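You operate a simulated robot arm through the tools that you are given. There is no shell and no other tool. Be economical: measure what you need, move in short steps, check, and stop when the job is done.

You run a simulated robot arm. Do the job below in one go: nothing can be reset, and whatever is moved stays where it is left.

TASK
Dry the wet yellow block in the dryer, then switch it off.
Fine: stand it on a pad and turn it under the hood, where it stays.

The check looks at the end state, three seconds after you hand in, the way a careful person would. Anything else that was tipped, shoved, dropped, spilled or broken makes it a failure.

THE ROBOT
A 7-joint arm with a two-finger parallel gripper, fixed in place. Base frame: the origin is at the foot of the arm, x ahead of it, y to its left, z up; the work surface is at about z = 760. Readings come in mm, degrees, newtons and seconds.
With the tool pointing down near the work surface it reaches from about 200 to 680 mm from the base axis. Its first joint turns from -66.0 to 66.0 degrees. Payload 2.4 kg.
The tool frame sits at the grasp point between the pads (the TCP): z along the fingers, y along the line on which they close. The tips reach 30 mm beyond it. Largest opening 94 mm; finger width 28, thickness 10; the body of the gripper, 50 by 96 mm, starts 55 mm behind the TCP.
Orientation is that of the tool frame in the base frame, as a unit quaternion [x, y, z, w]. With the fingers straight down and closing along the base's y, the tool's x points along the base's -x, its y along +y and its z along -z.

THE INTERFACE
- The arm moves only by the tool play_rows. Its argument "motion" is text: rows parted by semicolons, each of 7 numbers parted by spaces: the turn, a rotation vector about the tool's x, y, z in units of 180 degrees (1.0 is 180 degrees), then the shift along the tool's x, y, z in units of 250 mm (1.0 is 250 mm), then the finger opening in cm, from 0 to 9.4. In form: rx ry rz tx ty tz gripper; .... A call has 1 to 8 rows; each row is the pose to reach, as a shift and turn from the pose commanded when the call began, along the tool's axes at that moment. A call with a number of a shift or a turn outside -1 to 1 is refused whole. Rows are played at 5 a second. More than 50 mm and 8.6 degrees between two rows, or a gripper value outside its range, and nothing of the call is played. A pose out of reach is approached as far as the arm can. The call stops where the force on the tool passes 70 N (or 10 N more than at its start, if that is more) or the arm is blocked; 0.2 s more then pass. Each finger travels about 153 mm/s and halts on what it meets, pressing with about 24 N; the grip force reading is that of the motor and also rises with nothing between the fingers. The clock runs only during rows and for 0.2 s after the last one: add rows that repeat a pose to give the fingers time. The reply holds the time, the measured pose of the TCP, the force on the tool along the base axes, the opening and the grip force, in the units named above and with some noise, with the torque about the TCP (base axes, N m) and any sound that the robot's microphone picked up.
- Cameras (640 x 400 px; columns grow to the right, rows downward): "scene" is fixed at [26.7, 461, 1462.2]; the picture's right is [-0.83, -0.56, 0.00], its down [-0.28, 0.41, -0.87] and it looks along [0.49, -0.72, -0.49] (base axes); focal length 357 px, centre (320, 200). "wrist" rides on the gripper at [76, 14, -102] in the tool frame; the picture's right is [-0.18, 0.98, 0.00], its down [-0.75, -0.14, -0.64] and it looks along [-0.63, -0.12, 0.77] (tool axes); focal length 243 px, centre (320, 200). There is no depth. A picture from a camera that has moved, and an enlarged one, comes with that camera's place and axes in the base frame and with its lens. The place of the scene camera against the robot may be out by one fixed shift of up to 18 mm in any direction.
- snapshot(camera): a new picture of that camera. The clock stands still meanwhile.
- zoom(camera, box): a new picture of the part [left, top, right, bottom] of that camera's present view, enlarged. The clock stands still meanwhile.
- hand_in(): hands the job in; it is judged then, once.

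Go step by step. Nothing tells you positions but the pictures and the camera data: compare them with the known pose of the tool, close in by small moves and look again before you grip or let go. The budget is 120 turns and 64 pictures, counting those below and the enlarged ones. Unless the task says otherwise, let go and move clear before handing in, and close with one line.

The tools are called after "Request:" as a command line: name --argument value ..., lists and objects as JSON in quotes. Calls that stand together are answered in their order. play_rows: Moves the arm, as the interface text tells. Its arguments: {"type":"object","properties":{"motion":{"type":"string"}},"required":["motion"]} The other tools are called the same way: snapshot (camera) takes a picture; zoom (camera, box) takes an enlarged picture of a part of a camera's view; hand_in () hands the job in.

At the start:

```text
time_s: 0.0
tcp_pos: [360.0, 27.1, 1229.1]
ee_rot: [0.0, 1.0, 0.0, 0.0]
wrist_force: [-0.1, -0.3, 0.0]
moment: [0.03, -0.04, -0.01]
opening: 93.9
finger_force: 0.1
```

scene: 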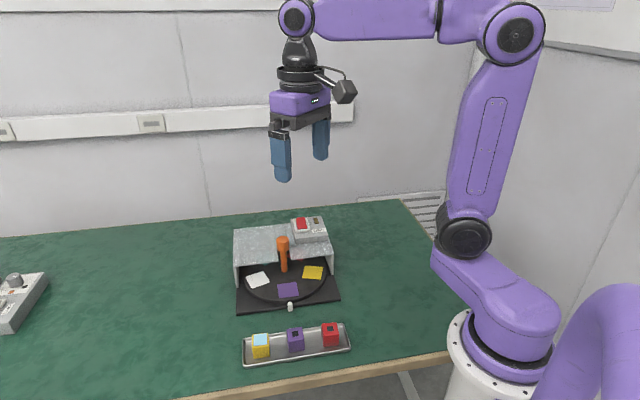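
wrist: 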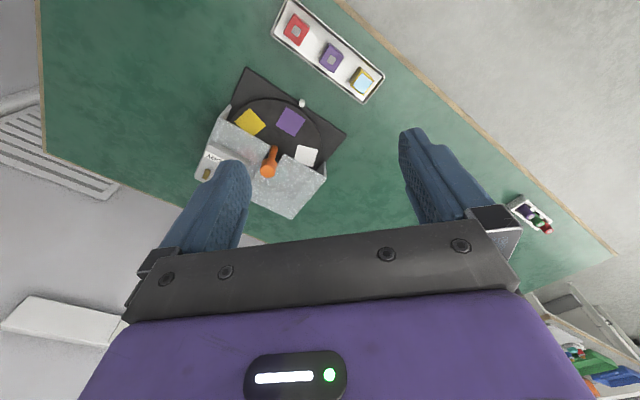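

I see a tray with three blocks (yellow with a light-blue top, purple, red) and a dryer with a turntable with three pads, a hood, an orange handle and a switch box. I'll zoom in for details.

Request:
zoom --camera "scene" --box '[220, 205, 360, 295]'

Request:
zoom --camera "scene" --box '[225, 280, 365, 370]'

Request:
zoom --camera "wrist" --box '[180, 0, 400, 225]'

```text
4.44 times, centred on (290, 250) of scene
camera zoom: at [26.7, 461.0, 1462.2], right [-0.83, -0.56, 0.0], down [-0.28, 0.41, -0.87], along [0.49, -0.72, -0.49], focal length 1588 px, centre (453, -22)
```

zoom: 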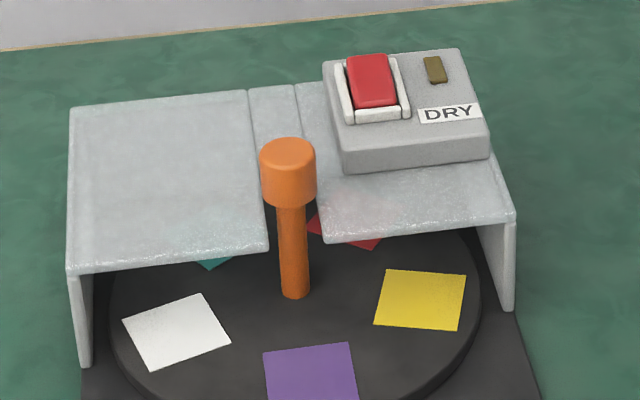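

```text
4.44 times, centred on (295, 325) of scene
camera zoom: at [26.7, 461.0, 1462.2], right [-0.83, -0.56, 0.0], down [-0.28, 0.41, -0.87], along [0.49, -0.72, -0.49], focal length 1588 px, centre (431, -356)
```

zoom: 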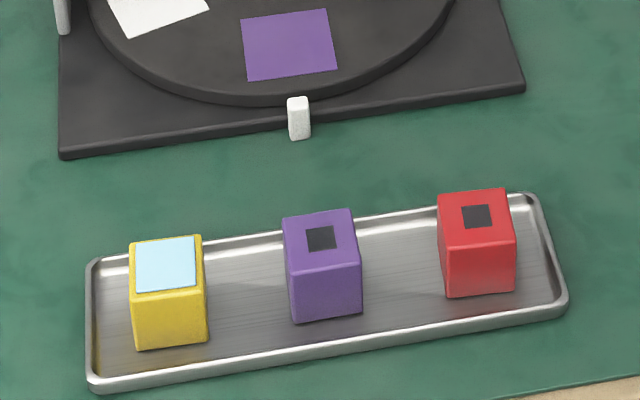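

```text
1.78 times, centred on (290, 112) of wrist
camera zoom: at [285.1, 41.4, 1331.1], right [0.18, 0.98, 0.0], down [0.75, -0.14, 0.64], along [0.63, -0.12, -0.77], focal length 431 px, centre (373, 356)
```

zoom: 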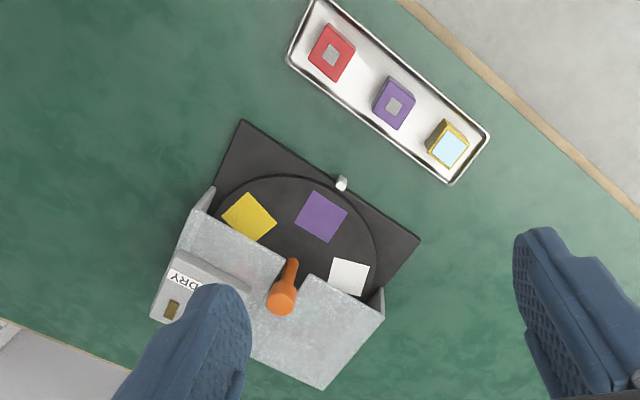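

The tray and the dryer both sit at about 45° to the base axes. The yellow block is near (430, 100) and the turntable post near (550, -130). I'll lower the arm for a closer wrist view.

Request:
play_rows --motion "0 0 0 0.024 0.026 0.183 9.4; 0 0 0 0.048 0.053 0.366 9.4; 0 0 0 0.072 0.079 0.55 9.4; 0 0 0 0.096 0.106 0.733 9.4; 0 0 0 0.12 0.132 0.916 9.4; 0 0 0 0.12 0.132 0.916 9.4"

Request:
snapshot --camera "wrist"

```text
time_s: 1.4
tcp_pos: [330.6, 60.1, 1001.2]
ee_rot: [0.0, 1.0, 0.0, 0.0]
wrist_force: [0.3, -0.5, -0.2]
moment: [0.02, 0.02, 0.01]
opening: 94.3
finger_force: 0.2
```

```text
58 pictures are left
camera wrist: at [255.5, 74.1, 1102.7], right [0.18, 0.98, 0.0], down [0.75, -0.14, 0.64], along [0.63, -0.12, -0.77], focal length 243 px, centre (320, 200)
```

wrist: 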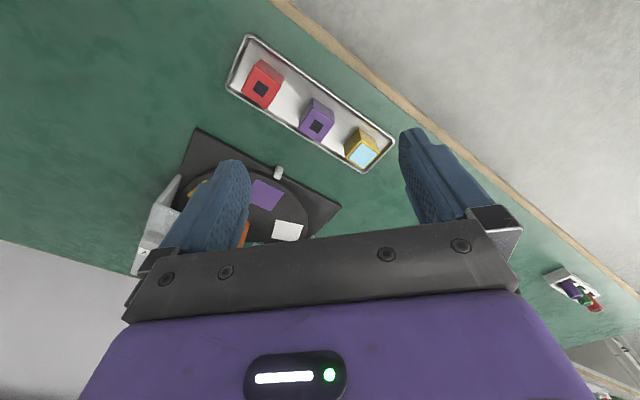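

The prediction matches the picture. I'll zoom on the tray and dryer.

Request:
zoom --camera "wrist" --box '[220, 20, 400, 180]'

Request:
zoom --camera "wrist" --box '[120, 110, 360, 260]'

```text
2.50 times, centred on (310, 100) of wrist
camera zoom: at [255.5, 74.1, 1102.7], right [0.18, 0.98, 0.0], down [0.75, -0.14, 0.64], along [0.63, -0.12, -0.77], focal length 606 px, centre (345, 450)
```

zoom: 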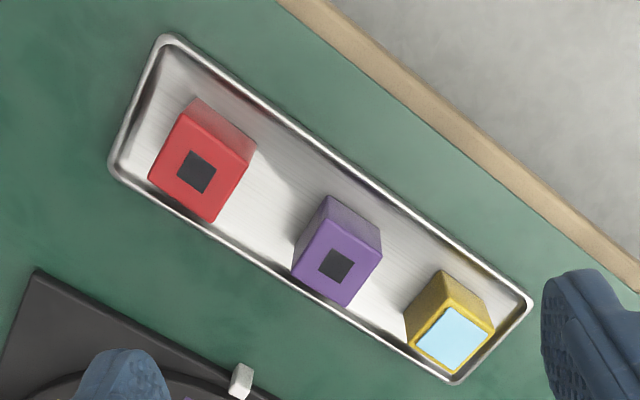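

```text
2.67 times, centred on (240, 185) of wrist
camera zoom: at [255.5, 74.1, 1102.7], right [0.18, 0.98, 0.0], down [0.75, -0.14, 0.64], along [0.63, -0.12, -0.77], focal length 647 px, centre (533, 240)
```

zoom: 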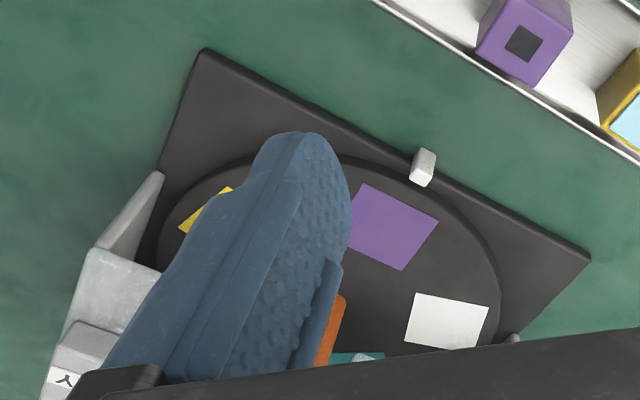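

The yellow block's top is about 32–35 mm square, centred near (432, 101.5), with its axes at about 47°. I'll turn the tool 43° and move above it.

Request:
play_rows --motion "0 0 0.04 -0.0676 0.0276 0.0807 9.4; 0 0 0.08 -0.1352 0.0552 0.1613 9.4; 0 0 0.12 -0.2028 0.0828 0.242 9.4; 0 0 0.16 -0.2704 0.1104 0.3227 9.4; 0 0 0.2 -0.338 0.138 0.4033 9.4; 0 0 0.239 -0.4056 0.1656 0.484 9.4; 0 0 0.239 -0.4056 0.1656 0.484 9.4"

Request:
snapshot --camera "wrist"

```text
time_s: 3.0
tcp_pos: [431.1, 101.0, 878.2]
ee_rot: [0.368, 0.93, 0.001, 0.0]
wrist_force: [0.5, -0.8, 0.0]
moment: [-0.02, 0.02, 0.01]
opening: 94.0
finger_force: 0.1
```

```text
55 pictures are left
camera wrist: at [387.2, 163.6, 981.2], right [0.81, 0.59, 0.0], down [0.45, -0.62, 0.64], along [0.38, -0.52, -0.77], focal length 243 px, centre (320, 200)
```

wrist: 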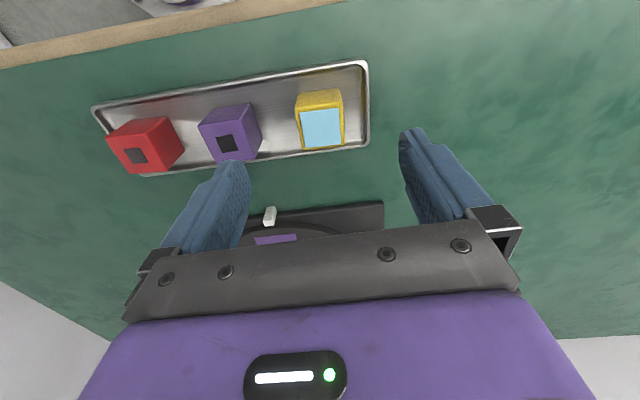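

The purple block is close along this axis, so closing across the tray is safer. I'll zoom to fix the block's position first.

Request:
zoom --camera "wrist" --box '[190, 50, 390, 175]'

```text
3.20 times, centred on (290, 112) of wrist
camera zoom: at [387.2, 163.6, 981.2], right [0.81, 0.59, 0.0], down [0.45, -0.62, 0.64], along [0.38, -0.52, -0.77], focal length 776 px, centre (416, 480)
```

zoom: 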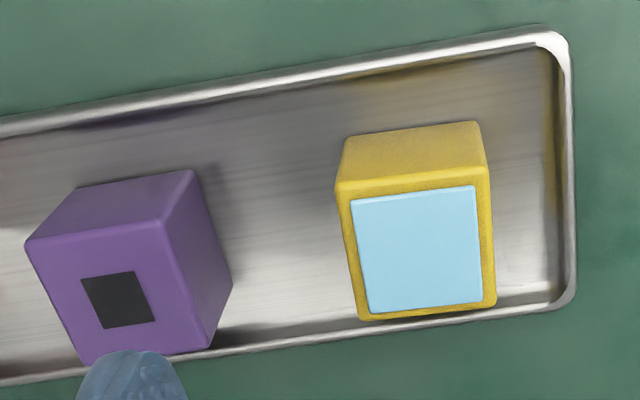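

The block is about 34 mm square, centred within 1 mm of the TCP axis and turned by +4°. I'll turn the tool by -86° so that it closes across the tray.

Request:
play_rows --motion "0 0 -0.04 0.003 0.0026 0 9.4; 0 0 -0.08 0.003 0.0026 0 9.4; 0 0 -0.12 0.003 0.0026 0 9.4; 0 0 -0.16 0.003 0.0026 0 9.4; 0 0 -0.2 0.003 0.0026 0 9.4; 0 0 -0.24 0.003 0.0026 0 9.4"

Request:
play_rows --motion "0 0 -0.04 0 0 0 9.4; 0 0 -0.08 0 0 0 9.4; 0 0 -0.12 0 0 0 9.4; 0 0 -0.16 0 0 0 9.4; 0 0 -0.2 0 0 0 9.4; 0 0 -0.238 0 0 0 9.4; 0 0 -0.238 0 0 0 9.4"

Request:
snapshot --camera "wrist"

```text
time_s: 4.4
tcp_pos: [430.2, 102.1, 879.3]
ee_rot: [-0.003, 1.0, 0.0, -0.001]
wrist_force: [0.2, 0.3, -0.1]
moment: [0.0, -0.03, -0.01]
opening: 94.1
finger_force: 0.1
```

```text
time_s: 6.0
tcp_pos: [432.4, 101.4, 879.6]
ee_rot: [-0.368, 0.93, -0.001, 0.0]
wrist_force: [0.0, -0.7, -0.4]
moment: [0.0, -0.04, -0.04]
opening: 93.7
finger_force: 0.1
```

```text
53 pictures are left
camera wrist: at [367.2, 60.3, 981.2], right [-0.54, 0.84, 0.0], down [0.65, 0.41, 0.64], along [0.54, 0.34, -0.77], focal length 243 px, centre (320, 200)
```

wrist: 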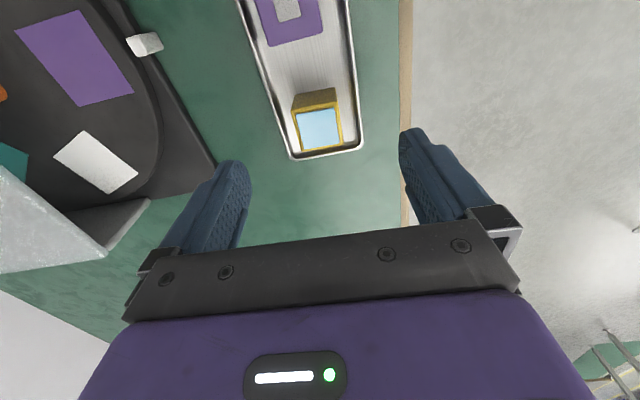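

I'll zoom to check the alignment.

Request:
zoom --camera "wrist" --box '[240, 70, 400, 170]'

```text
4.00 times, centred on (320, 120) of wrist
camera zoom: at [367.2, 60.3, 981.2], right [-0.54, 0.84, 0.0], down [0.65, 0.41, 0.64], along [0.54, 0.34, -0.77], focal length 970 px, centre (320, 520)
```

zoom: 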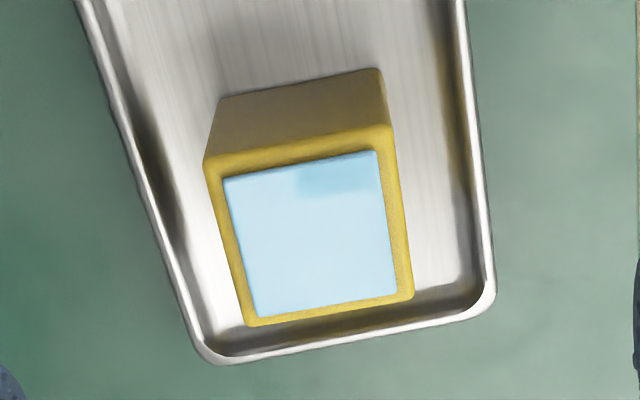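

Rotation is aligned, with a 1.8 mm offset in y. I'll correct that and descend, keeping the tips just above the tray rim.

Request:
play_rows --motion "0 0 0 0.001 -0.007 0.1 9.4; 0 0 0 0.001 -0.007 0.2 9.4; 0 0 0 0.001 -0.007 0.294 9.4; 0 0 0 0.001 -0.007 0.294 9.4"

Request:
snapshot --camera "scene"

Request:
snapshot --camera "wrist"

```text
time_s: 7.0
tcp_pos: [433.2, 101.2, 804.1]
ee_rot: [-0.366, 0.931, 0.0, 0.0]
wrist_force: [0.0, 0.1, -0.6]
moment: [0.02, -0.01, 0.02]
opening: 93.8
finger_force: 0.1
```

```text
51 pictures are left
```

scene: 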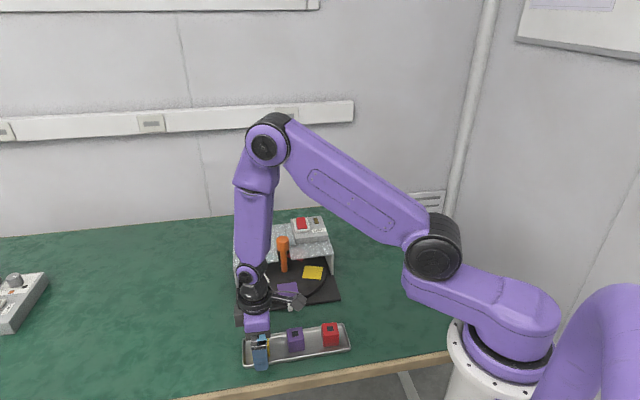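

```text
50 pictures are left
camera wrist: at [368.6, 58.8, 907.4], right [-0.54, 0.84, 0.0], down [0.65, 0.41, 0.64], along [0.54, 0.34, -0.77], focal length 243 px, centre (320, 200)
```

wrist: 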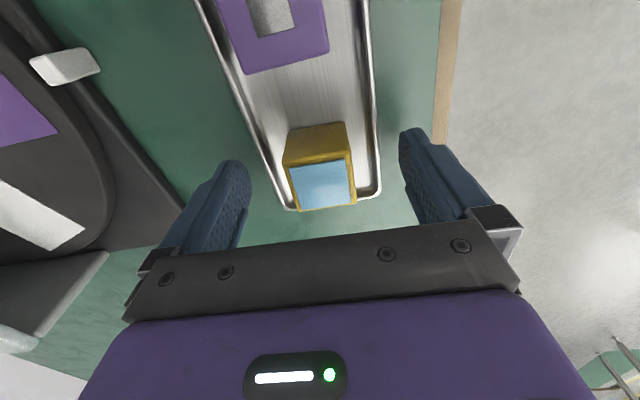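

The block is centred between the fingers, so I'll close on it.

Request:
play_rows --motion "0 0 0 0 0 0 6; 0 0 0 0 0 0 4.5; 0 0 0 0 0 0 3; 0 0 0 0 0 0 2.5; 0 0 0 0 0 0 2.5"

```text
time_s: 8.2
tcp_pos: [433.7, 101.2, 806.8]
ee_rot: [-0.367, 0.93, 0.0, 0.003]
wrist_force: [-4.3, 1.3, 42.6]
moment: [0.04, 0.15, 0.01]
opening: 35.6
finger_force: 24.3
```

The grip holds at 35.6 mm, with some upward force, so the tips probably touch the tray rim. I'll lift gently and check.

Request:
play_rows --motion "0 0 0 0 0 -0.02 2.5; 0 0 0 0 0 -0.05 2.5; 0 0 0 0 0 -0.1 2.5; 0 0 0 0 0 -0.1 2.5"

Request:
snapshot --camera "wrist"

Request:
zoom --camera "scene" --box '[215, 250, 375, 380]'

```text
time_s: 9.2
tcp_pos: [431.7, 101.6, 830.7]
ee_rot: [-0.367, 0.93, 0.0, -0.001]
wrist_force: [-0.4, -0.2, -1.2]
moment: [0.03, 0.01, 0.02]
opening: 35.5
finger_force: 24.4
```

```text
49 pictures are left
camera wrist: at [366.9, 59.0, 933.3], right [-0.54, 0.84, 0.0], down [0.65, 0.41, 0.64], along [0.54, 0.34, -0.77], focal length 243 px, centre (320, 200)
```

wrist: 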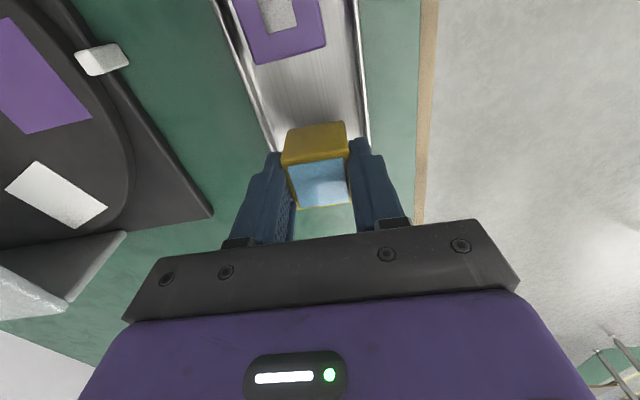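

```text
3.08 times, centred on (295, 315) of scene
camera zoom: at [26.8, 461.0, 1462.2], right [-0.83, -0.56, 0.0], down [-0.28, 0.41, -0.87], along [0.49, -0.72, -0.49], focal length 1100 px, centre (397, -154)
```

zoom: 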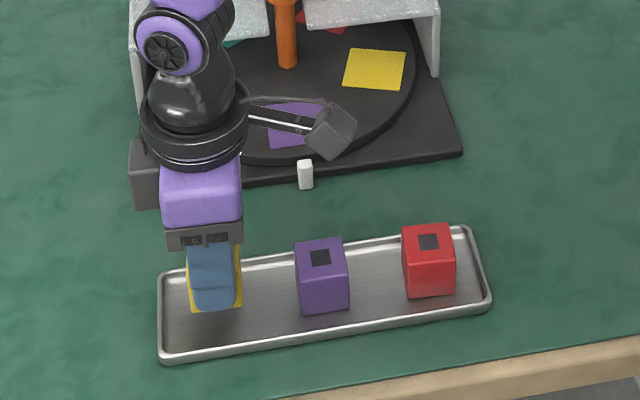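

The block is lifted cleanly. The pads lie on a circle of R≈83 about (553, -132), with the purple pad at the front near (495, -73). I'll move to a spot beside it to see it clearly.

Request:
play_rows --motion "0 0 0 0 0 -0.196 2.5; 0 0 0 0.0134 -0.17 -0.196 2.5; 0 0 0 0.0268 -0.34 -0.196 2.5; 0 0 0 0.04 -0.51 -0.196 2.5; 0 0 0 0.0536 -0.683 -0.196 2.5; 0 0 0 0.0536 -0.683 -0.196 2.5"

Request:
snapshot --camera "wrist"

Request:
zoom --camera "scene" --box '[210, 200, 370, 300]'

```text
time_s: 10.6
tcp_pos: [539.0, -33.2, 879.1]
ee_rot: [-0.366, 0.931, -0.001, -0.001]
wrist_force: [-0.6, -0.1, -0.2]
moment: [0.02, 0.02, 0.03]
opening: 35.5
finger_force: 24.1
```

```text
47 pictures are left
camera wrist: at [475.2, -73.8, 981.5], right [-0.54, 0.84, 0.0], down [0.65, 0.41, 0.64], along [0.54, 0.34, -0.77], focal length 243 px, centre (320, 200)
```

wrist: 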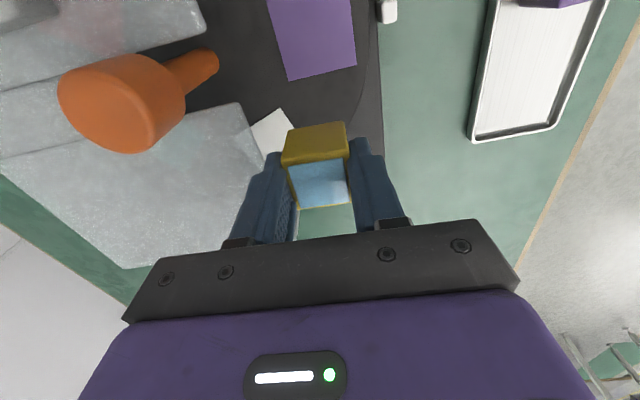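

```text
4.00 times, centred on (290, 250) of scene
camera zoom: at [26.8, 461.0, 1462.2], right [-0.83, -0.56, 0.0], down [-0.28, 0.41, -0.87], along [0.49, -0.72, -0.49], focal length 1430 px, centre (440, 0)
```

zoom: 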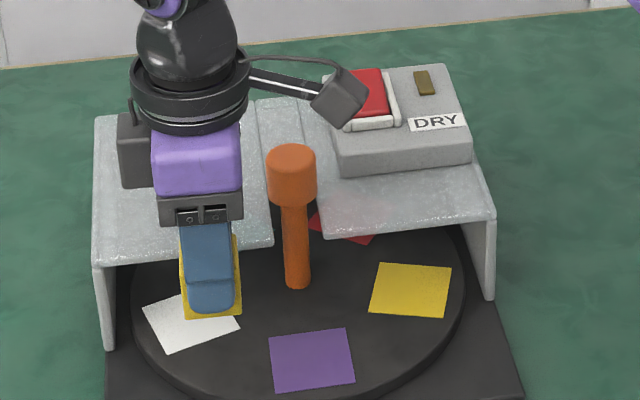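

The purple pad is clear, about 53 mm square and already aligned with the tool. I'll move over it at z=850.

Request:
play_rows --motion "0 0 0 0.115 0.007 0 2.5; 0 0 0 0.231 0.014 0.05 2.5; 0 0 0 0.231 0.014 0.116 2.5; 0 0 0 0.231 0.014 0.116 2.5"

Request:
snapshot --camera "wrist"

Request:
zoom --camera "scene" --box '[210, 210, 370, 310]'

```text
time_s: 11.6
tcp_pos: [492.2, -69.6, 850.5]
ee_rot: [-0.366, 0.93, 0.001, 0.0]
wrist_force: [-0.5, 0.3, -0.9]
moment: [-0.01, 0.01, 0.0]
opening: 35.7
finger_force: 23.9
```

```text
45 pictures are left
camera wrist: at [429.0, -112.0, 953.0], right [-0.54, 0.84, 0.0], down [0.65, 0.41, 0.64], along [0.54, 0.34, -0.77], focal length 243 px, centre (320, 200)
```

wrist: 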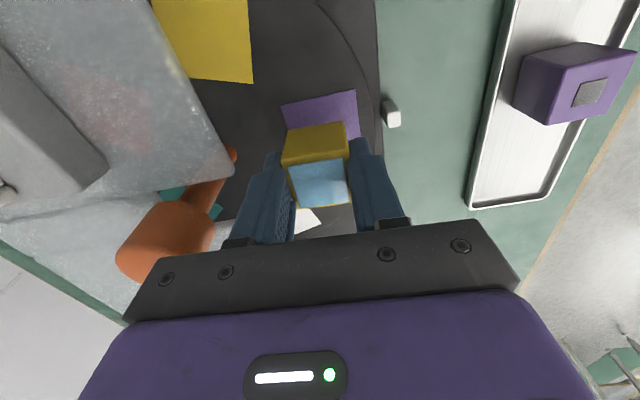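

```text
4.00 times, centred on (290, 260) of scene
camera zoom: at [26.8, 461.0, 1462.2], right [-0.83, -0.56, 0.0], down [-0.28, 0.41, -0.87], along [0.49, -0.72, -0.49], focal length 1430 px, centre (440, -40)
```

zoom: 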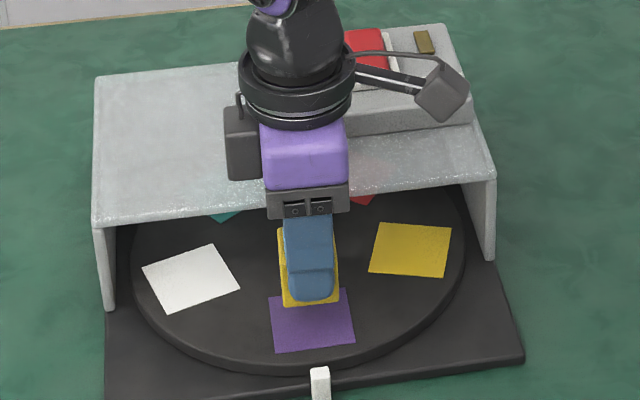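

The pad centre is about (-3.5, +2) in tool axes. I'll correct for that and descend toward contact.

Request:
play_rows --motion "0 0 0 -0.014 0.009 0.04 2.5; 0 0 0 -0.014 0.009 0.08 2.5; 0 0 0 -0.014 0.009 0.11 2.5; 0 0 0 -0.014 0.009 0.11 2.5"

Request:
zoom --camera "scene" --box '[250, 240, 330, 300]'

Request:
snapshot --camera "wrist"

```text
time_s: 12.6
tcp_pos: [495.8, -65.2, 824.7]
ee_rot: [-0.366, 0.931, -0.001, 0.001]
wrist_force: [-8.6, 3.8, 40.0]
moment: [0.21, 0.27, -0.23]
opening: 35.6
finger_force: 24.2
```

```text
6.67 times, centred on (290, 270) of scene
camera zoom: at [25.9, 461.2, 1462.2], right [-0.83, -0.56, 0.0], down [-0.28, 0.41, -0.87], along [0.49, -0.72, -0.49], focal length 2383 px, centre (520, -267)
```

zoom: 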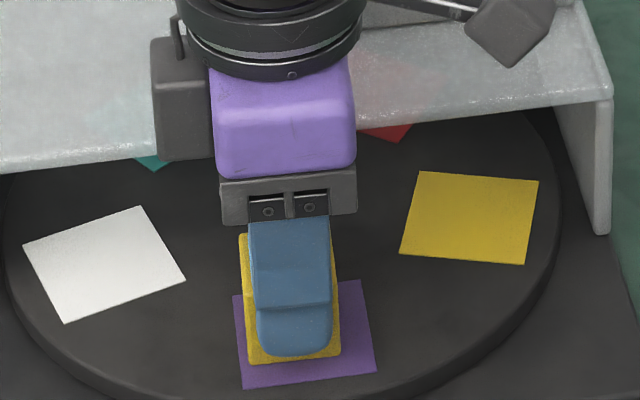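

```text
42 pictures are left
camera wrist: at [432.0, -108.1, 926.6], right [-0.54, 0.84, 0.0], down [0.65, 0.41, 0.64], along [0.54, 0.34, -0.77], focal length 243 px, centre (320, 200)
```

wrist: 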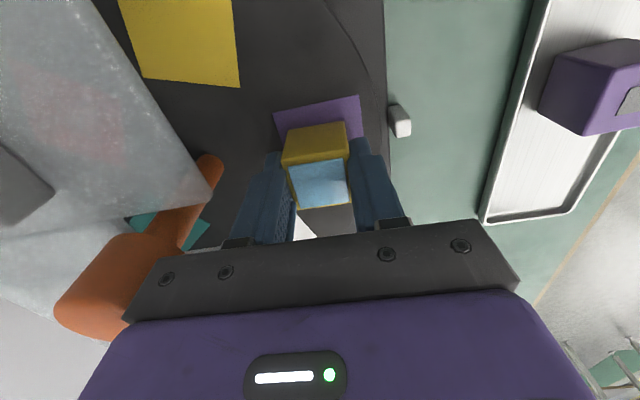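

The block touches the pad at about TCP z 825, but sits about 5 mm off toward the white pad. I'll lift slightly, shift +5 mm in tool x, and set it down lightly.

Request:
play_rows --motion "0 0 0 0 0 -0.03 2.5; 0 0 0 0.02 0 -0.03 2.5; 0 0 0 0.02 0 -0.015 2.5; 0 0 0 0.02 0 -0.004 2.5; 0 0 0 0.02 0 -0.004 2.5"

Request:
zoom --camera "scene" --box '[250, 240, 330, 300]'

```text
time_s: 13.8
tcp_pos: [493.0, -70.0, 822.8]
ee_rot: [-0.366, 0.931, -0.001, 0.0]
wrist_force: [-3.3, 1.1, 18.7]
moment: [0.1, 0.07, -0.12]
opening: 35.8
finger_force: 23.8
```

```text
6.67 times, centred on (290, 270) of scene
camera zoom: at [26.3, 461.1, 1462.2], right [-0.83, -0.56, 0.0], down [-0.28, 0.41, -0.87], along [0.49, -0.72, -0.49], focal length 2383 px, centre (520, -267)
```

zoom: 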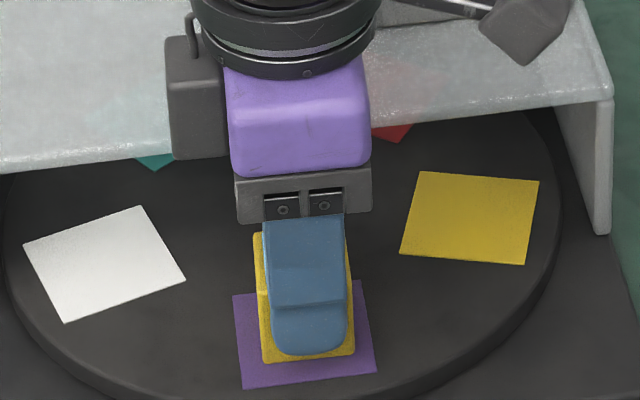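

It's centred on the purple pad, so I'll release and rise.

Request:
play_rows --motion "0 0 0 0 0 0 4.2; 0 0 0 0 0 0 6; 0 0 0 0 0 0 6"

Request:
play_rows --motion "0 0 0 0 0 -0.1 6; 0 0 0 0 0 -0.25 6; 0 0 0 0 0 -0.45 6; 0 0 0 0 0 -0.64 6; 0 0 0 0 0 -0.64 6"

Request:
snapshot --camera "wrist"

Request:
zoom --camera "scene" --box '[220, 205, 360, 310]'

```text
time_s: 14.6
tcp_pos: [491.4, -70.7, 822.8]
ee_rot: [-0.367, 0.93, -0.001, -0.001]
wrist_force: [-2.8, 2.7, -2.1]
moment: [0.03, -0.05, -0.03]
opening: 57.7
finger_force: 0.1
```

```text
time_s: 15.8
tcp_pos: [493.9, -68.7, 986.1]
ee_rot: [-0.366, 0.93, 0.0, 0.0]
wrist_force: [-0.2, 1.0, 0.0]
moment: [-0.01, -0.01, 0.0]
opening: 59.9
finger_force: 0.0
```

```text
40 pictures are left
camera wrist: at [429.2, -110.7, 1088.7], right [-0.54, 0.84, 0.0], down [0.65, 0.41, 0.64], along [0.54, 0.34, -0.77], focal length 243 px, centre (320, 200)
```

wrist: 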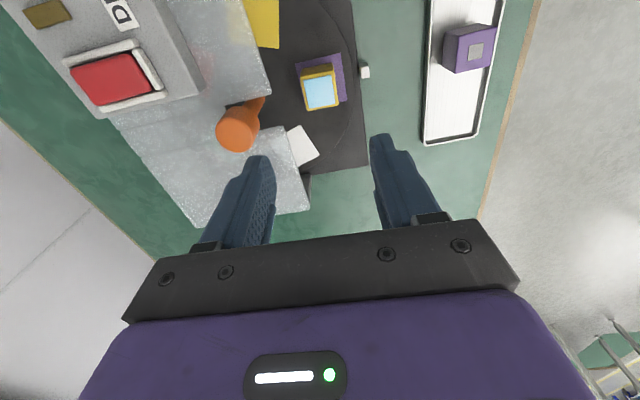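

```text
3.81 times, centred on (290, 258) of scene
camera zoom: at [26.7, 461.0, 1462.2], right [-0.83, -0.56, 0.0], down [-0.28, 0.41, -0.87], along [0.49, -0.72, -0.49], focal length 1362 px, centre (434, -19)
```

zoom: 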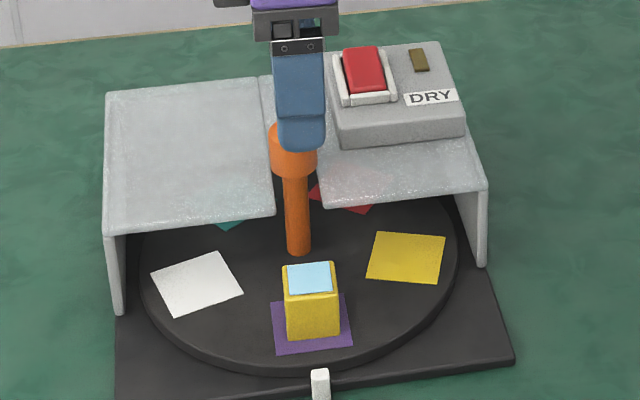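

The block stands on the purple pad. The hood underside is about z 842 and the block top about 823, so it fits. Next I'll centre over the orange knob.

Request:
play_rows --motion "0 0 0 -0.003 -0.165 0 9.4; 0 0 0 -0.003 -0.331 0 9.4; 0 0 0 -0.003 -0.331 0 9.4"

Request:
snapshot --camera "wrist"

Request:
zoom --camera "wrist" --box '[240, 80, 400, 200]'

```text
time_s: 16.6
tcp_pos: [549.8, -128.1, 984.7]
ee_rot: [-0.367, 0.93, 0.0, 0.0]
wrist_force: [-0.1, 0.2, 0.2]
moment: [-0.03, 0.0, 0.02]
opening: 94.2
finger_force: 0.1
```

```text
38 pictures are left
camera wrist: at [486.0, -170.0, 1087.1], right [-0.54, 0.84, 0.0], down [0.65, 0.41, 0.64], along [0.54, 0.34, -0.77], focal length 243 px, centre (320, 200)
```

wrist: 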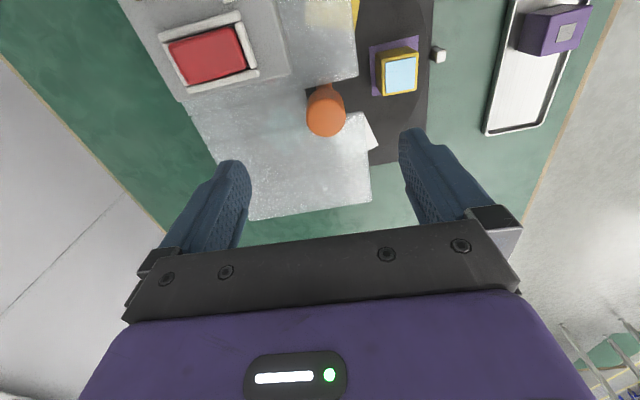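

```text
3.33 times, centred on (320, 140) of wrist
camera zoom: at [486.0, -170.0, 1087.1], right [-0.54, 0.84, 0.0], down [0.65, 0.41, 0.64], along [0.54, 0.34, -0.77], focal length 809 px, centre (320, 400)
```

zoom: 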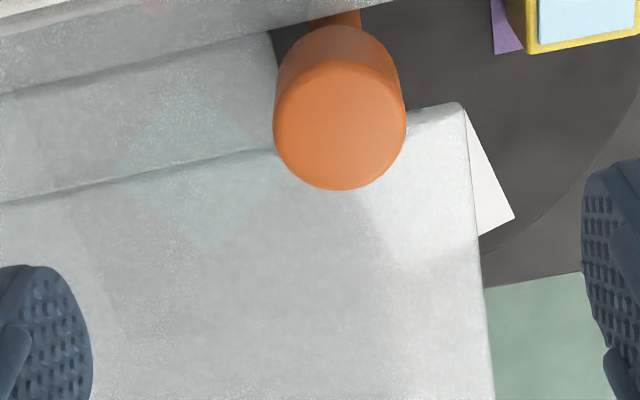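

The knob is about 33 mm across, a few mm off-centre. I'll correct and descend to z≈925 to refine.

Request:
play_rows --motion "0 0 0 -0.01 0.016 0.12 9.4; 0 0 0 -0.01 0.016 0.238 9.4; 0 0 0 -0.01 0.016 0.238 9.4"

Request:
zoom --camera "wrist" --box '[240, 100, 400, 220]'

Request:
zoom --camera "scene" --box '[220, 190, 360, 295]'

```text
time_s: 17.4
tcp_pos: [549.9, -124.2, 921.9]
ee_rot: [-0.366, 0.93, 0.001, 0.0]
wrist_force: [-0.2, 0.1, -1.3]
moment: [-0.01, -0.03, -0.01]
opening: 93.9
finger_force: 0.1
```

```text
3.33 times, centred on (320, 160) of wrist
camera zoom: at [484.8, -165.0, 1024.4], right [-0.54, 0.84, 0.0], down [0.65, 0.41, 0.64], along [0.54, 0.34, -0.77], focal length 809 px, centre (320, 333)
```

zoom: 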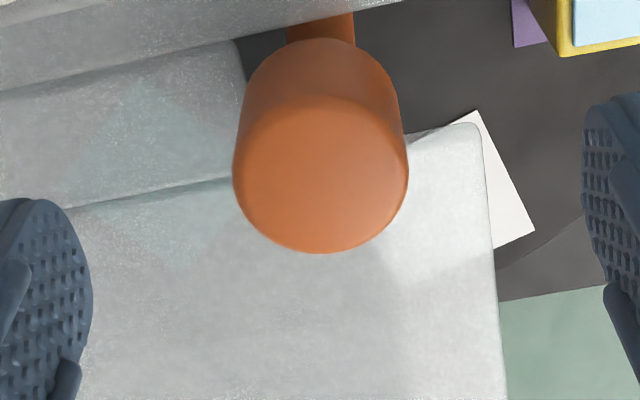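

```text
3.81 times, centred on (290, 242) of scene
camera zoom: at [26.7, 461.0, 1462.2], right [-0.83, -0.56, 0.0], down [-0.28, 0.41, -0.87], along [0.49, -0.72, -0.49], focal length 1362 px, centre (434, 38)
```

zoom: 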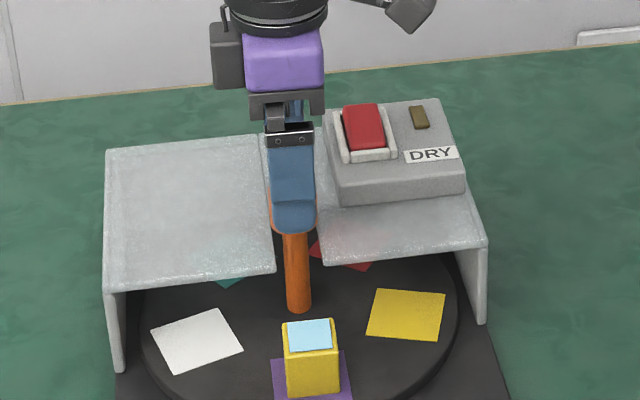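

The knob top is at z≈887 and centred to within 2 mm. I'll descend to 888 (tips above the hood) and close on it.

Request:
play_rows --motion "0 0 0 0.008 0 0.07 9.4; 0 0 0 0.008 0 0.136 9.4; 0 0 0 0.008 0 0.136 9.4; 0 0 0 0.008 0 0.136 6; 0 0 0 0.008 0 0.136 4; 0 0 0 0.008 0 0.136 2.5; 0 0 0 0.008 0 0.136 2.5"

Request:
snapshot --camera "wrist"

```text
time_s: 19.0
tcp_pos: [546.6, -124.6, 888.7]
ee_rot: [-0.366, 0.931, -0.001, 0.0]
wrist_force: [4.3, -1.4, -5.7]
moment: [0.13, -0.22, -0.08]
opening: 33.5
finger_force: 45.2
```

```text
34 pictures are left
camera wrist: at [482.5, -166.6, 991.9], right [-0.54, 0.84, 0.0], down [0.65, 0.41, 0.64], along [0.54, 0.34, -0.77], focal length 243 px, centre (320, 200)
```

wrist: 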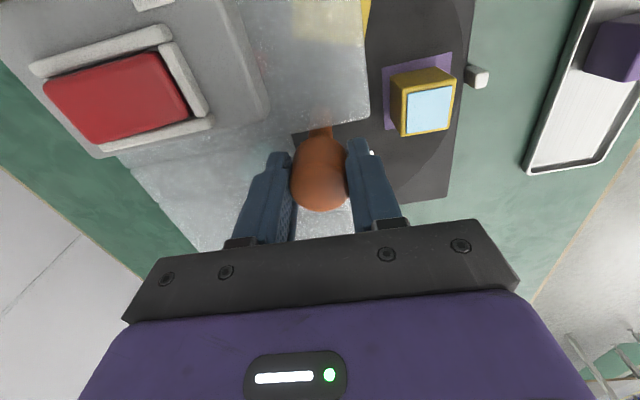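

The knob is gripped at 33.5 mm. I'll test-turn it a little clockwise (from above).

Request:
play_rows --motion "0 0 0.02 0 0 0 2.5; 0 0 0.05 0 0 0 2.5; 0 0 0.08 0 0 0 2.5; 0 0 0.1 0 0 0 2.5; 0 0 0.1 0 0 0 2.5"

Request:
zoom --camera "scene" --box '[220, 205, 360, 310]'

```text
time_s: 20.2
tcp_pos: [546.4, -125.9, 889.7]
ee_rot: [-0.216, 0.976, 0.001, -0.001]
wrist_force: [-1.9, 4.4, -5.3]
moment: [-0.13, -0.51, 0.01]
opening: 33.7
finger_force: 45.0
```

```text
3.81 times, centred on (290, 258) of scene
camera zoom: at [26.8, 461.1, 1462.2], right [-0.83, -0.56, 0.0], down [-0.28, 0.41, -0.87], along [0.49, -0.72, -0.49], focal length 1362 px, centre (434, -19)
```

zoom: 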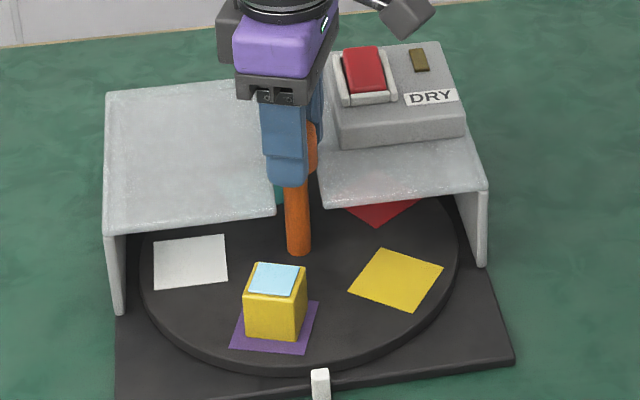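

The turntable follows, so I'll keep turning.

Request:
play_rows --motion "0 0 0.03 0 0 0 2.5; 0 0 0.07 0 0 0 2.5; 0 0 0.11 0 0 0 2.5; 0 0 0.15 0 0 0 2.5; 0 0 0.19 0 0 0 2.5; 0 0 0.22 0 0 0 2.5; 0 0 0.24 0 0 0 2.5; 0 0 0.24 0 0 0 2.5"

Request:
play_rows --motion "0 0 0.03 0 0 0 2.5; 0 0 0.07 0 0 0 2.5; 0 0 0.11 0 0 0 2.5; 0 0 0.15 0 0 0 2.5; 0 0 0.19 0 0 0 2.5; 0 0 0.22 0 0 0 2.5; 0 0 0.24 0 0 0 2.5; 0 0 0.24 0 0 0 2.5"

Request:
zoom --camera "scene" --box '[220, 205, 360, 310]'

```text
time_s: 22.0
tcp_pos: [546.3, -122.7, 889.9]
ee_rot: [0.158, 0.987, 0.0, -0.003]
wrist_force: [-4.7, 22.1, -12.2]
moment: [0.77, 1.06, 0.01]
opening: 33.6
finger_force: 44.6
```

```text
time_s: 23.8
tcp_pos: [548.8, -123.5, 890.8]
ee_rot: [0.508, 0.861, 0.0, 0.001]
wrist_force: [7.8, 21.3, -17.7]
moment: [-0.78, 0.24, 1.02]
opening: 33.7
finger_force: 44.9
```

```text
3.81 times, centred on (290, 258) of scene
camera zoom: at [27.3, 461.5, 1462.0], right [-0.83, -0.56, 0.0], down [-0.28, 0.41, -0.87], along [0.49, -0.72, -0.49], focal length 1362 px, centre (434, -19)
```

zoom: 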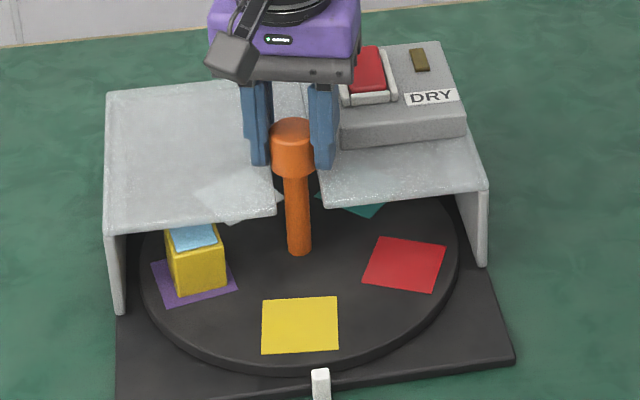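

The table turned about 72° while the gripper turned 104°, so it slipped. I'll look closely to see whether the block is touching the hood.

Request:
zoom --camera "scene" --box '[235, 245, 295, 285]'

Request:
snapshot --camera "wrist"

```text
10.00 times, centred on (265, 265) of scene
camera zoom: at [27.3, 461.5, 1462.0], right [-0.83, -0.56, 0.0], down [-0.28, 0.41, -0.87], along [0.49, -0.72, -0.49], focal length 3574 px, centre (870, -450)
```

zoom: 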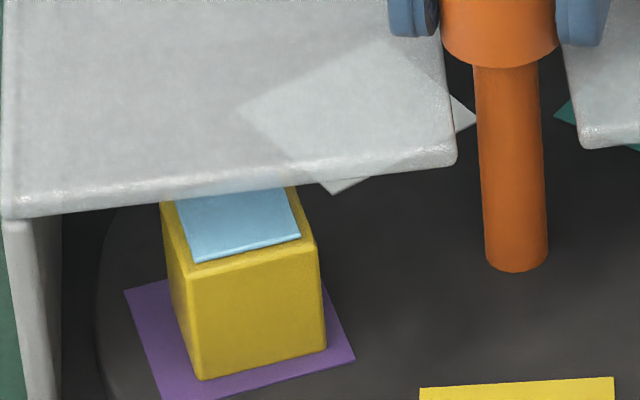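

```text
30 pictures are left
camera wrist: at [524.7, -50.0, 993.1], right [0.95, 0.31, 0.0], down [0.24, -0.73, 0.64], along [0.2, -0.61, -0.77], focal length 243 px, centre (320, 200)
```

wrist: 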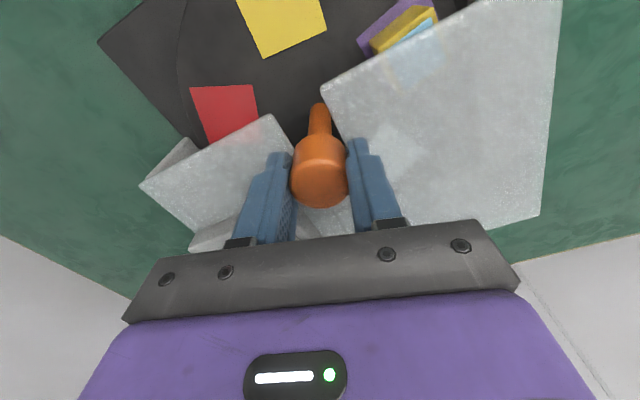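

The block stands straight and isn't visibly touching anything, so either the fingers slipped or the table hit a resistance. I'll release, rise and look from here to get the knob axis precisely.

Request:
play_rows --motion "0 0 0 0 0 0 4.5; 0 0 0 0 0 0 7; 0 0 0 0 0 0 9.4; 0 0 0 0 0 0 9.4"

Request:
play_rows --motion "0 0 0 0 0 -0.07 9.4; 0 0 0 0 0 -0.14 9.4; 0 0 0 0 0 -0.14 9.4"

Request:
zoom --camera "wrist" --box '[240, 100, 400, 220]'

Request:
zoom --camera "scene" --box '[220, 205, 360, 310]'

```text
time_s: 24.8
tcp_pos: [545.7, -126.2, 891.5]
ee_rot: [0.511, 0.86, 0.001, 0.0]
wrist_force: [-1.0, 0.2, 0.5]
moment: [0.0, 0.0, -0.03]
opening: 94.1
finger_force: 0.1
```

```text
time_s: 25.6
tcp_pos: [546.2, -126.2, 927.1]
ee_rot: [0.51, 0.86, 0.0, 0.0]
wrist_force: [-0.2, 0.7, 0.0]
moment: [-0.04, 0.02, 0.0]
opening: 94.0
finger_force: 0.0
```

```text
3.33 times, centred on (320, 160) of wrist
camera zoom: at [524.6, -53.6, 1028.7], right [0.95, 0.31, 0.0], down [0.24, -0.73, 0.64], along [0.2, -0.61, -0.77], focal length 809 px, centre (320, 333)
```

zoom: 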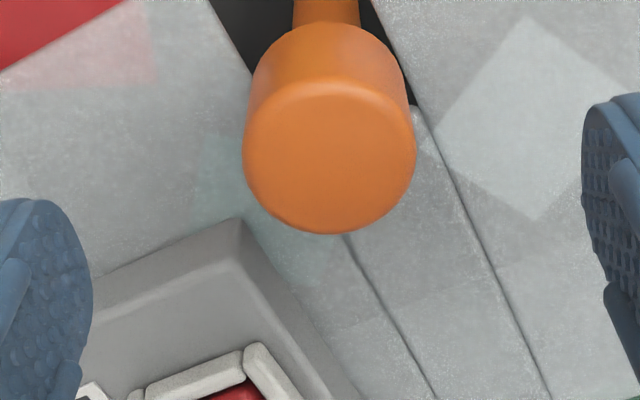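

```text
3.81 times, centred on (290, 258) of scene
camera zoom: at [26.7, 461.0, 1462.2], right [-0.83, -0.56, 0.0], down [-0.28, 0.41, -0.87], along [0.49, -0.72, -0.49], focal length 1362 px, centre (434, -19)
```

zoom: 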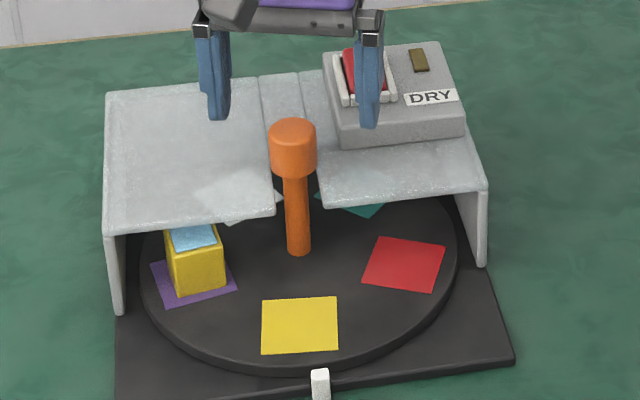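

The knob axis is (547.4, -124.2), so the grasp was centred. I'll rotate back, regrip and test again.

Request:
play_rows --motion "0 0 -0.04 0.005 0.008 0 9.4; 0 0 -0.08 0.005 0.008 0 9.4; 0 0 -0.12 0.005 0.008 0 9.4; 0 0 -0.16 0.005 0.008 0 9.4; 0 0 -0.2 0.005 0.008 0 9.4; 0 0 -0.24 0.005 0.008 0 9.4; 0 0 -0.28 0.005 0.008 0 9.4; 0 0 -0.3 0.005 0.008 0 9.4"

Request:
play_rows --motion "0 0 -0.04 0 0 0 9.4; 0 0 -0.08 0 0 0 9.4; 0 0 -0.12 0 0 0 9.4; 0 0 -0.16 0 0 0 9.4; 0 0 -0.2 0 0 0 9.4; 0 0 -0.24 0 0 0 9.4; 0 0 -0.27 0 0 0 9.4; 0 0 -0.27 0 0 0 9.4"

Request:
play_rows --motion "0 0 0 0 0 0.08 9.4; 0 0 0 0 0 0.152 9.4; 0 0 0 0 0 0.152 9.4; 0 0 0 0 0 0.152 6; 0 0 0 0 0 0.152 4; 0 0 0 0 0 0.152 2; 0 0 0 0 0 0.152 2"

Request:
play_rows --motion "0 0 0.02 0 0 0 2; 0 0 0.04 0 0 0 2; 0 0 0.06 0 0 0 2; 0 0 0.06 0 0 0 2"

Request:
zoom --camera "scene" --box '[220, 205, 360, 310]'

```text
time_s: 27.4
tcp_pos: [547.0, -125.7, 924.5]
ee_rot: [0.064, 0.998, 0.0, 0.0]
wrist_force: [-0.7, 0.5, -0.2]
moment: [0.03, 0.02, -0.01]
opening: 94.0
finger_force: 0.0
```

```text
time_s: 29.2
tcp_pos: [548.1, -125.0, 925.2]
ee_rot: [-0.352, 0.936, 0.0, 0.0]
wrist_force: [0.8, 0.4, -0.3]
moment: [0.02, 0.0, -0.01]
opening: 93.8
finger_force: 0.2
```

```text
time_s: 30.8
tcp_pos: [547.2, -124.8, 887.0]
ee_rot: [-0.352, 0.936, 0.0, -0.001]
wrist_force: [-1.3, 1.5, -0.2]
moment: [0.02, -0.16, -0.01]
opening: 34.0
finger_force: 44.6
```

```text
time_s: 31.8
tcp_pos: [548.4, -123.6, 886.6]
ee_rot: [-0.262, 0.965, -0.001, 0.002]
wrist_force: [13.5, -3.0, -14.5]
moment: [-0.03, 0.2, 1.08]
opening: 33.6
finger_force: 44.6
```

```text
3.81 times, centred on (290, 258) of scene
camera zoom: at [27.4, 460.9, 1462.2], right [-0.83, -0.56, 0.0], down [-0.28, 0.41, -0.87], along [0.49, -0.72, -0.5], focal length 1362 px, centre (434, -19)
```

zoom: 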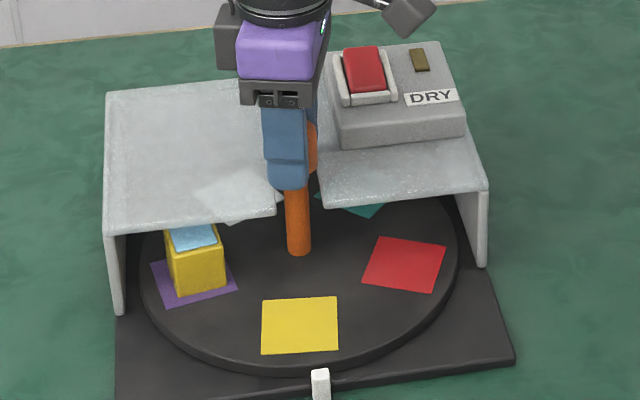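

There's a hard stop in this direction (1.08 N·m, no motion). I'll turn the other way, counter-clockwise.

Request:
play_rows --motion "0 0 -0.03 0 0 0 2; 0 0 -0.07 0 0 0 2; 0 0 -0.11 0 0 0 2; 0 0 -0.15 0 0 0 2; 0 0 -0.19 0 0 0 2; 0 0 -0.22 0 0 0 2; 0 0 -0.24 0 0 0 2; 0 0 -0.24 0 0 0 2"

Request:
play_rows --motion "0 0 -0.03 0 0 0 2; 0 0 -0.07 0 0 0 2; 0 0 -0.11 0 0 0 2; 0 0 -0.15 0 0 0 2; 0 0 -0.19 0 0 0 2; 0 0 -0.22 0 0 0 2; 0 0 -0.24 0 0 0 2; 0 0 -0.24 0 0 0 2"

Request:
zoom --camera "scene" --box '[220, 205, 360, 310]'

```text
time_s: 33.6
tcp_pos: [547.2, -123.5, 887.0]
ee_rot: [-0.6, 0.8, -0.002, 0.001]
wrist_force: [21.4, 9.5, -11.4]
moment: [0.35, 0.46, 0.03]
opening: 33.6
finger_force: 44.9
```

```text
time_s: 35.4
tcp_pos: [548.0, -123.7, 886.2]
ee_rot: [0.852, -0.523, -0.002, 0.0]
wrist_force: [6.0, 9.7, -8.2]
moment: [-0.1, -1.02, 0.07]
opening: 34.0
finger_force: 44.7
```

```text
3.81 times, centred on (290, 258) of scene
camera zoom: at [27.0, 461.2, 1462.1], right [-0.83, -0.56, 0.0], down [-0.28, 0.41, -0.87], along [0.49, -0.72, -0.49], focal length 1362 px, centre (434, -19)
```

zoom: 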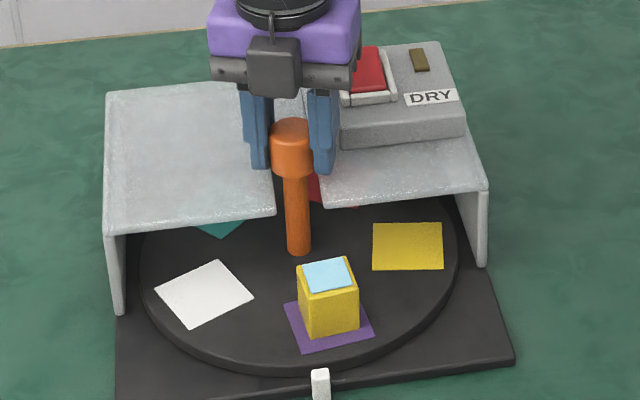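

It moves freely the other way and the arm still has range, so I'll continue counter-clockwise.

Request:
play_rows --motion "0 0 -0.03 0 0 0 2; 0 0 -0.07 0 0 0 2; 0 0 -0.11 0 0 0 2; 0 0 -0.15 0 0 0 2; 0 0 -0.19 0 0 0 2; 0 0 -0.22 0 0 0 2; 0 0 -0.24 0 0 0 2; 0 0 -0.24 0 0 0 2"

Request:
zoom --camera "scene" --box '[220, 205, 360, 310]'

```text
time_s: 37.2
tcp_pos: [547.8, -122.9, 887.7]
ee_rot: [0.985, -0.173, 0.0, 0.0]
wrist_force: [6.0, 7.7, -9.0]
moment: [0.46, -0.56, 0.03]
opening: 33.9
finger_force: 44.5
```

```text
3.81 times, centred on (290, 258) of scene
camera zoom: at [27.0, 461.1, 1462.1], right [-0.83, -0.56, 0.0], down [-0.28, 0.41, -0.87], along [0.49, -0.72, -0.49], focal length 1362 px, centre (434, -19)
```

zoom: 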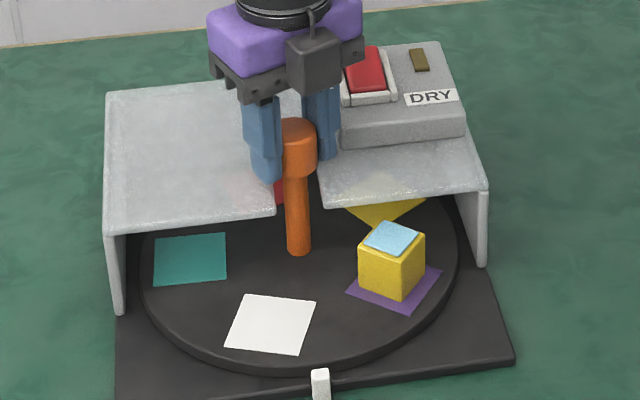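

Still free. I'll try a bit further with this grip.

Request:
play_rows --motion "0 0 -0.03 0 0 0 2; 0 0 -0.06 0 0 0 2; 0 0 -0.09 0 0 0 2; 0 0 -0.11 0 0 0 2; 0 0 -0.11 0 0 0 2"

```text
time_s: 37.8
tcp_pos: [549.8, -125.0, 885.9]
ee_rot: [0.994, -0.104, -0.008, -0.006]
wrist_force: [-3.2, 4.2, 6.1]
moment: [-0.37, 0.19, -0.01]
opening: 33.9
finger_force: 12.3
out of reach, approached as far as the arm can: row 3
stopped in row 3: the force on the tool passed its limit at 81 N (the readings are from after the stop); the commanded pose is now the measured one
```

The joint limit is at about 168°. I'll release, rise and rotate back about 175° for a new grip.

Request:
play_rows --motion "0 0 0 0 0 0 4.5; 0 0 0 0 0 0 7; 0 0 0 0 0 0 9.4; 0 0 0 0 0 0 9.4; 0 0 0 0 0 -0.08 9.4; 0 0 0 0 0 -0.16 9.4; 0 0 0 0 0 -0.16 9.4"

Request:
zoom --camera "scene" --box '[220, 190, 360, 295]'

```text
time_s: 39.4
tcp_pos: [550.3, -127.0, 927.5]
ee_rot: [0.994, -0.105, -0.009, -0.004]
wrist_force: [0.0, -0.2, -0.1]
moment: [-0.02, 0.02, -0.04]
opening: 94.1
finger_force: 0.1
```

```text
3.81 times, centred on (290, 242) of scene
camera zoom: at [26.8, 461.0, 1462.2], right [-0.83, -0.56, 0.0], down [-0.28, 0.41, -0.87], along [0.49, -0.72, -0.49], focal length 1362 px, centre (434, 38)
```

zoom: 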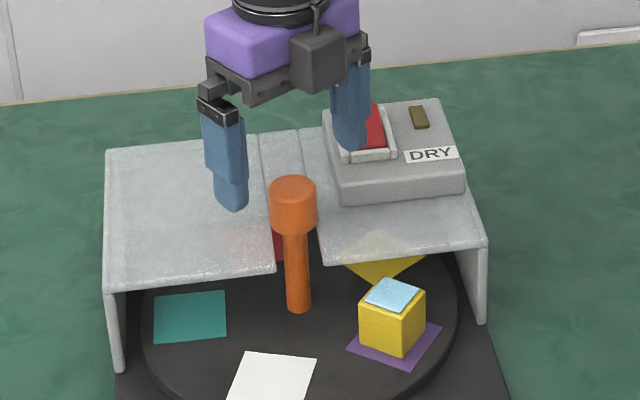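

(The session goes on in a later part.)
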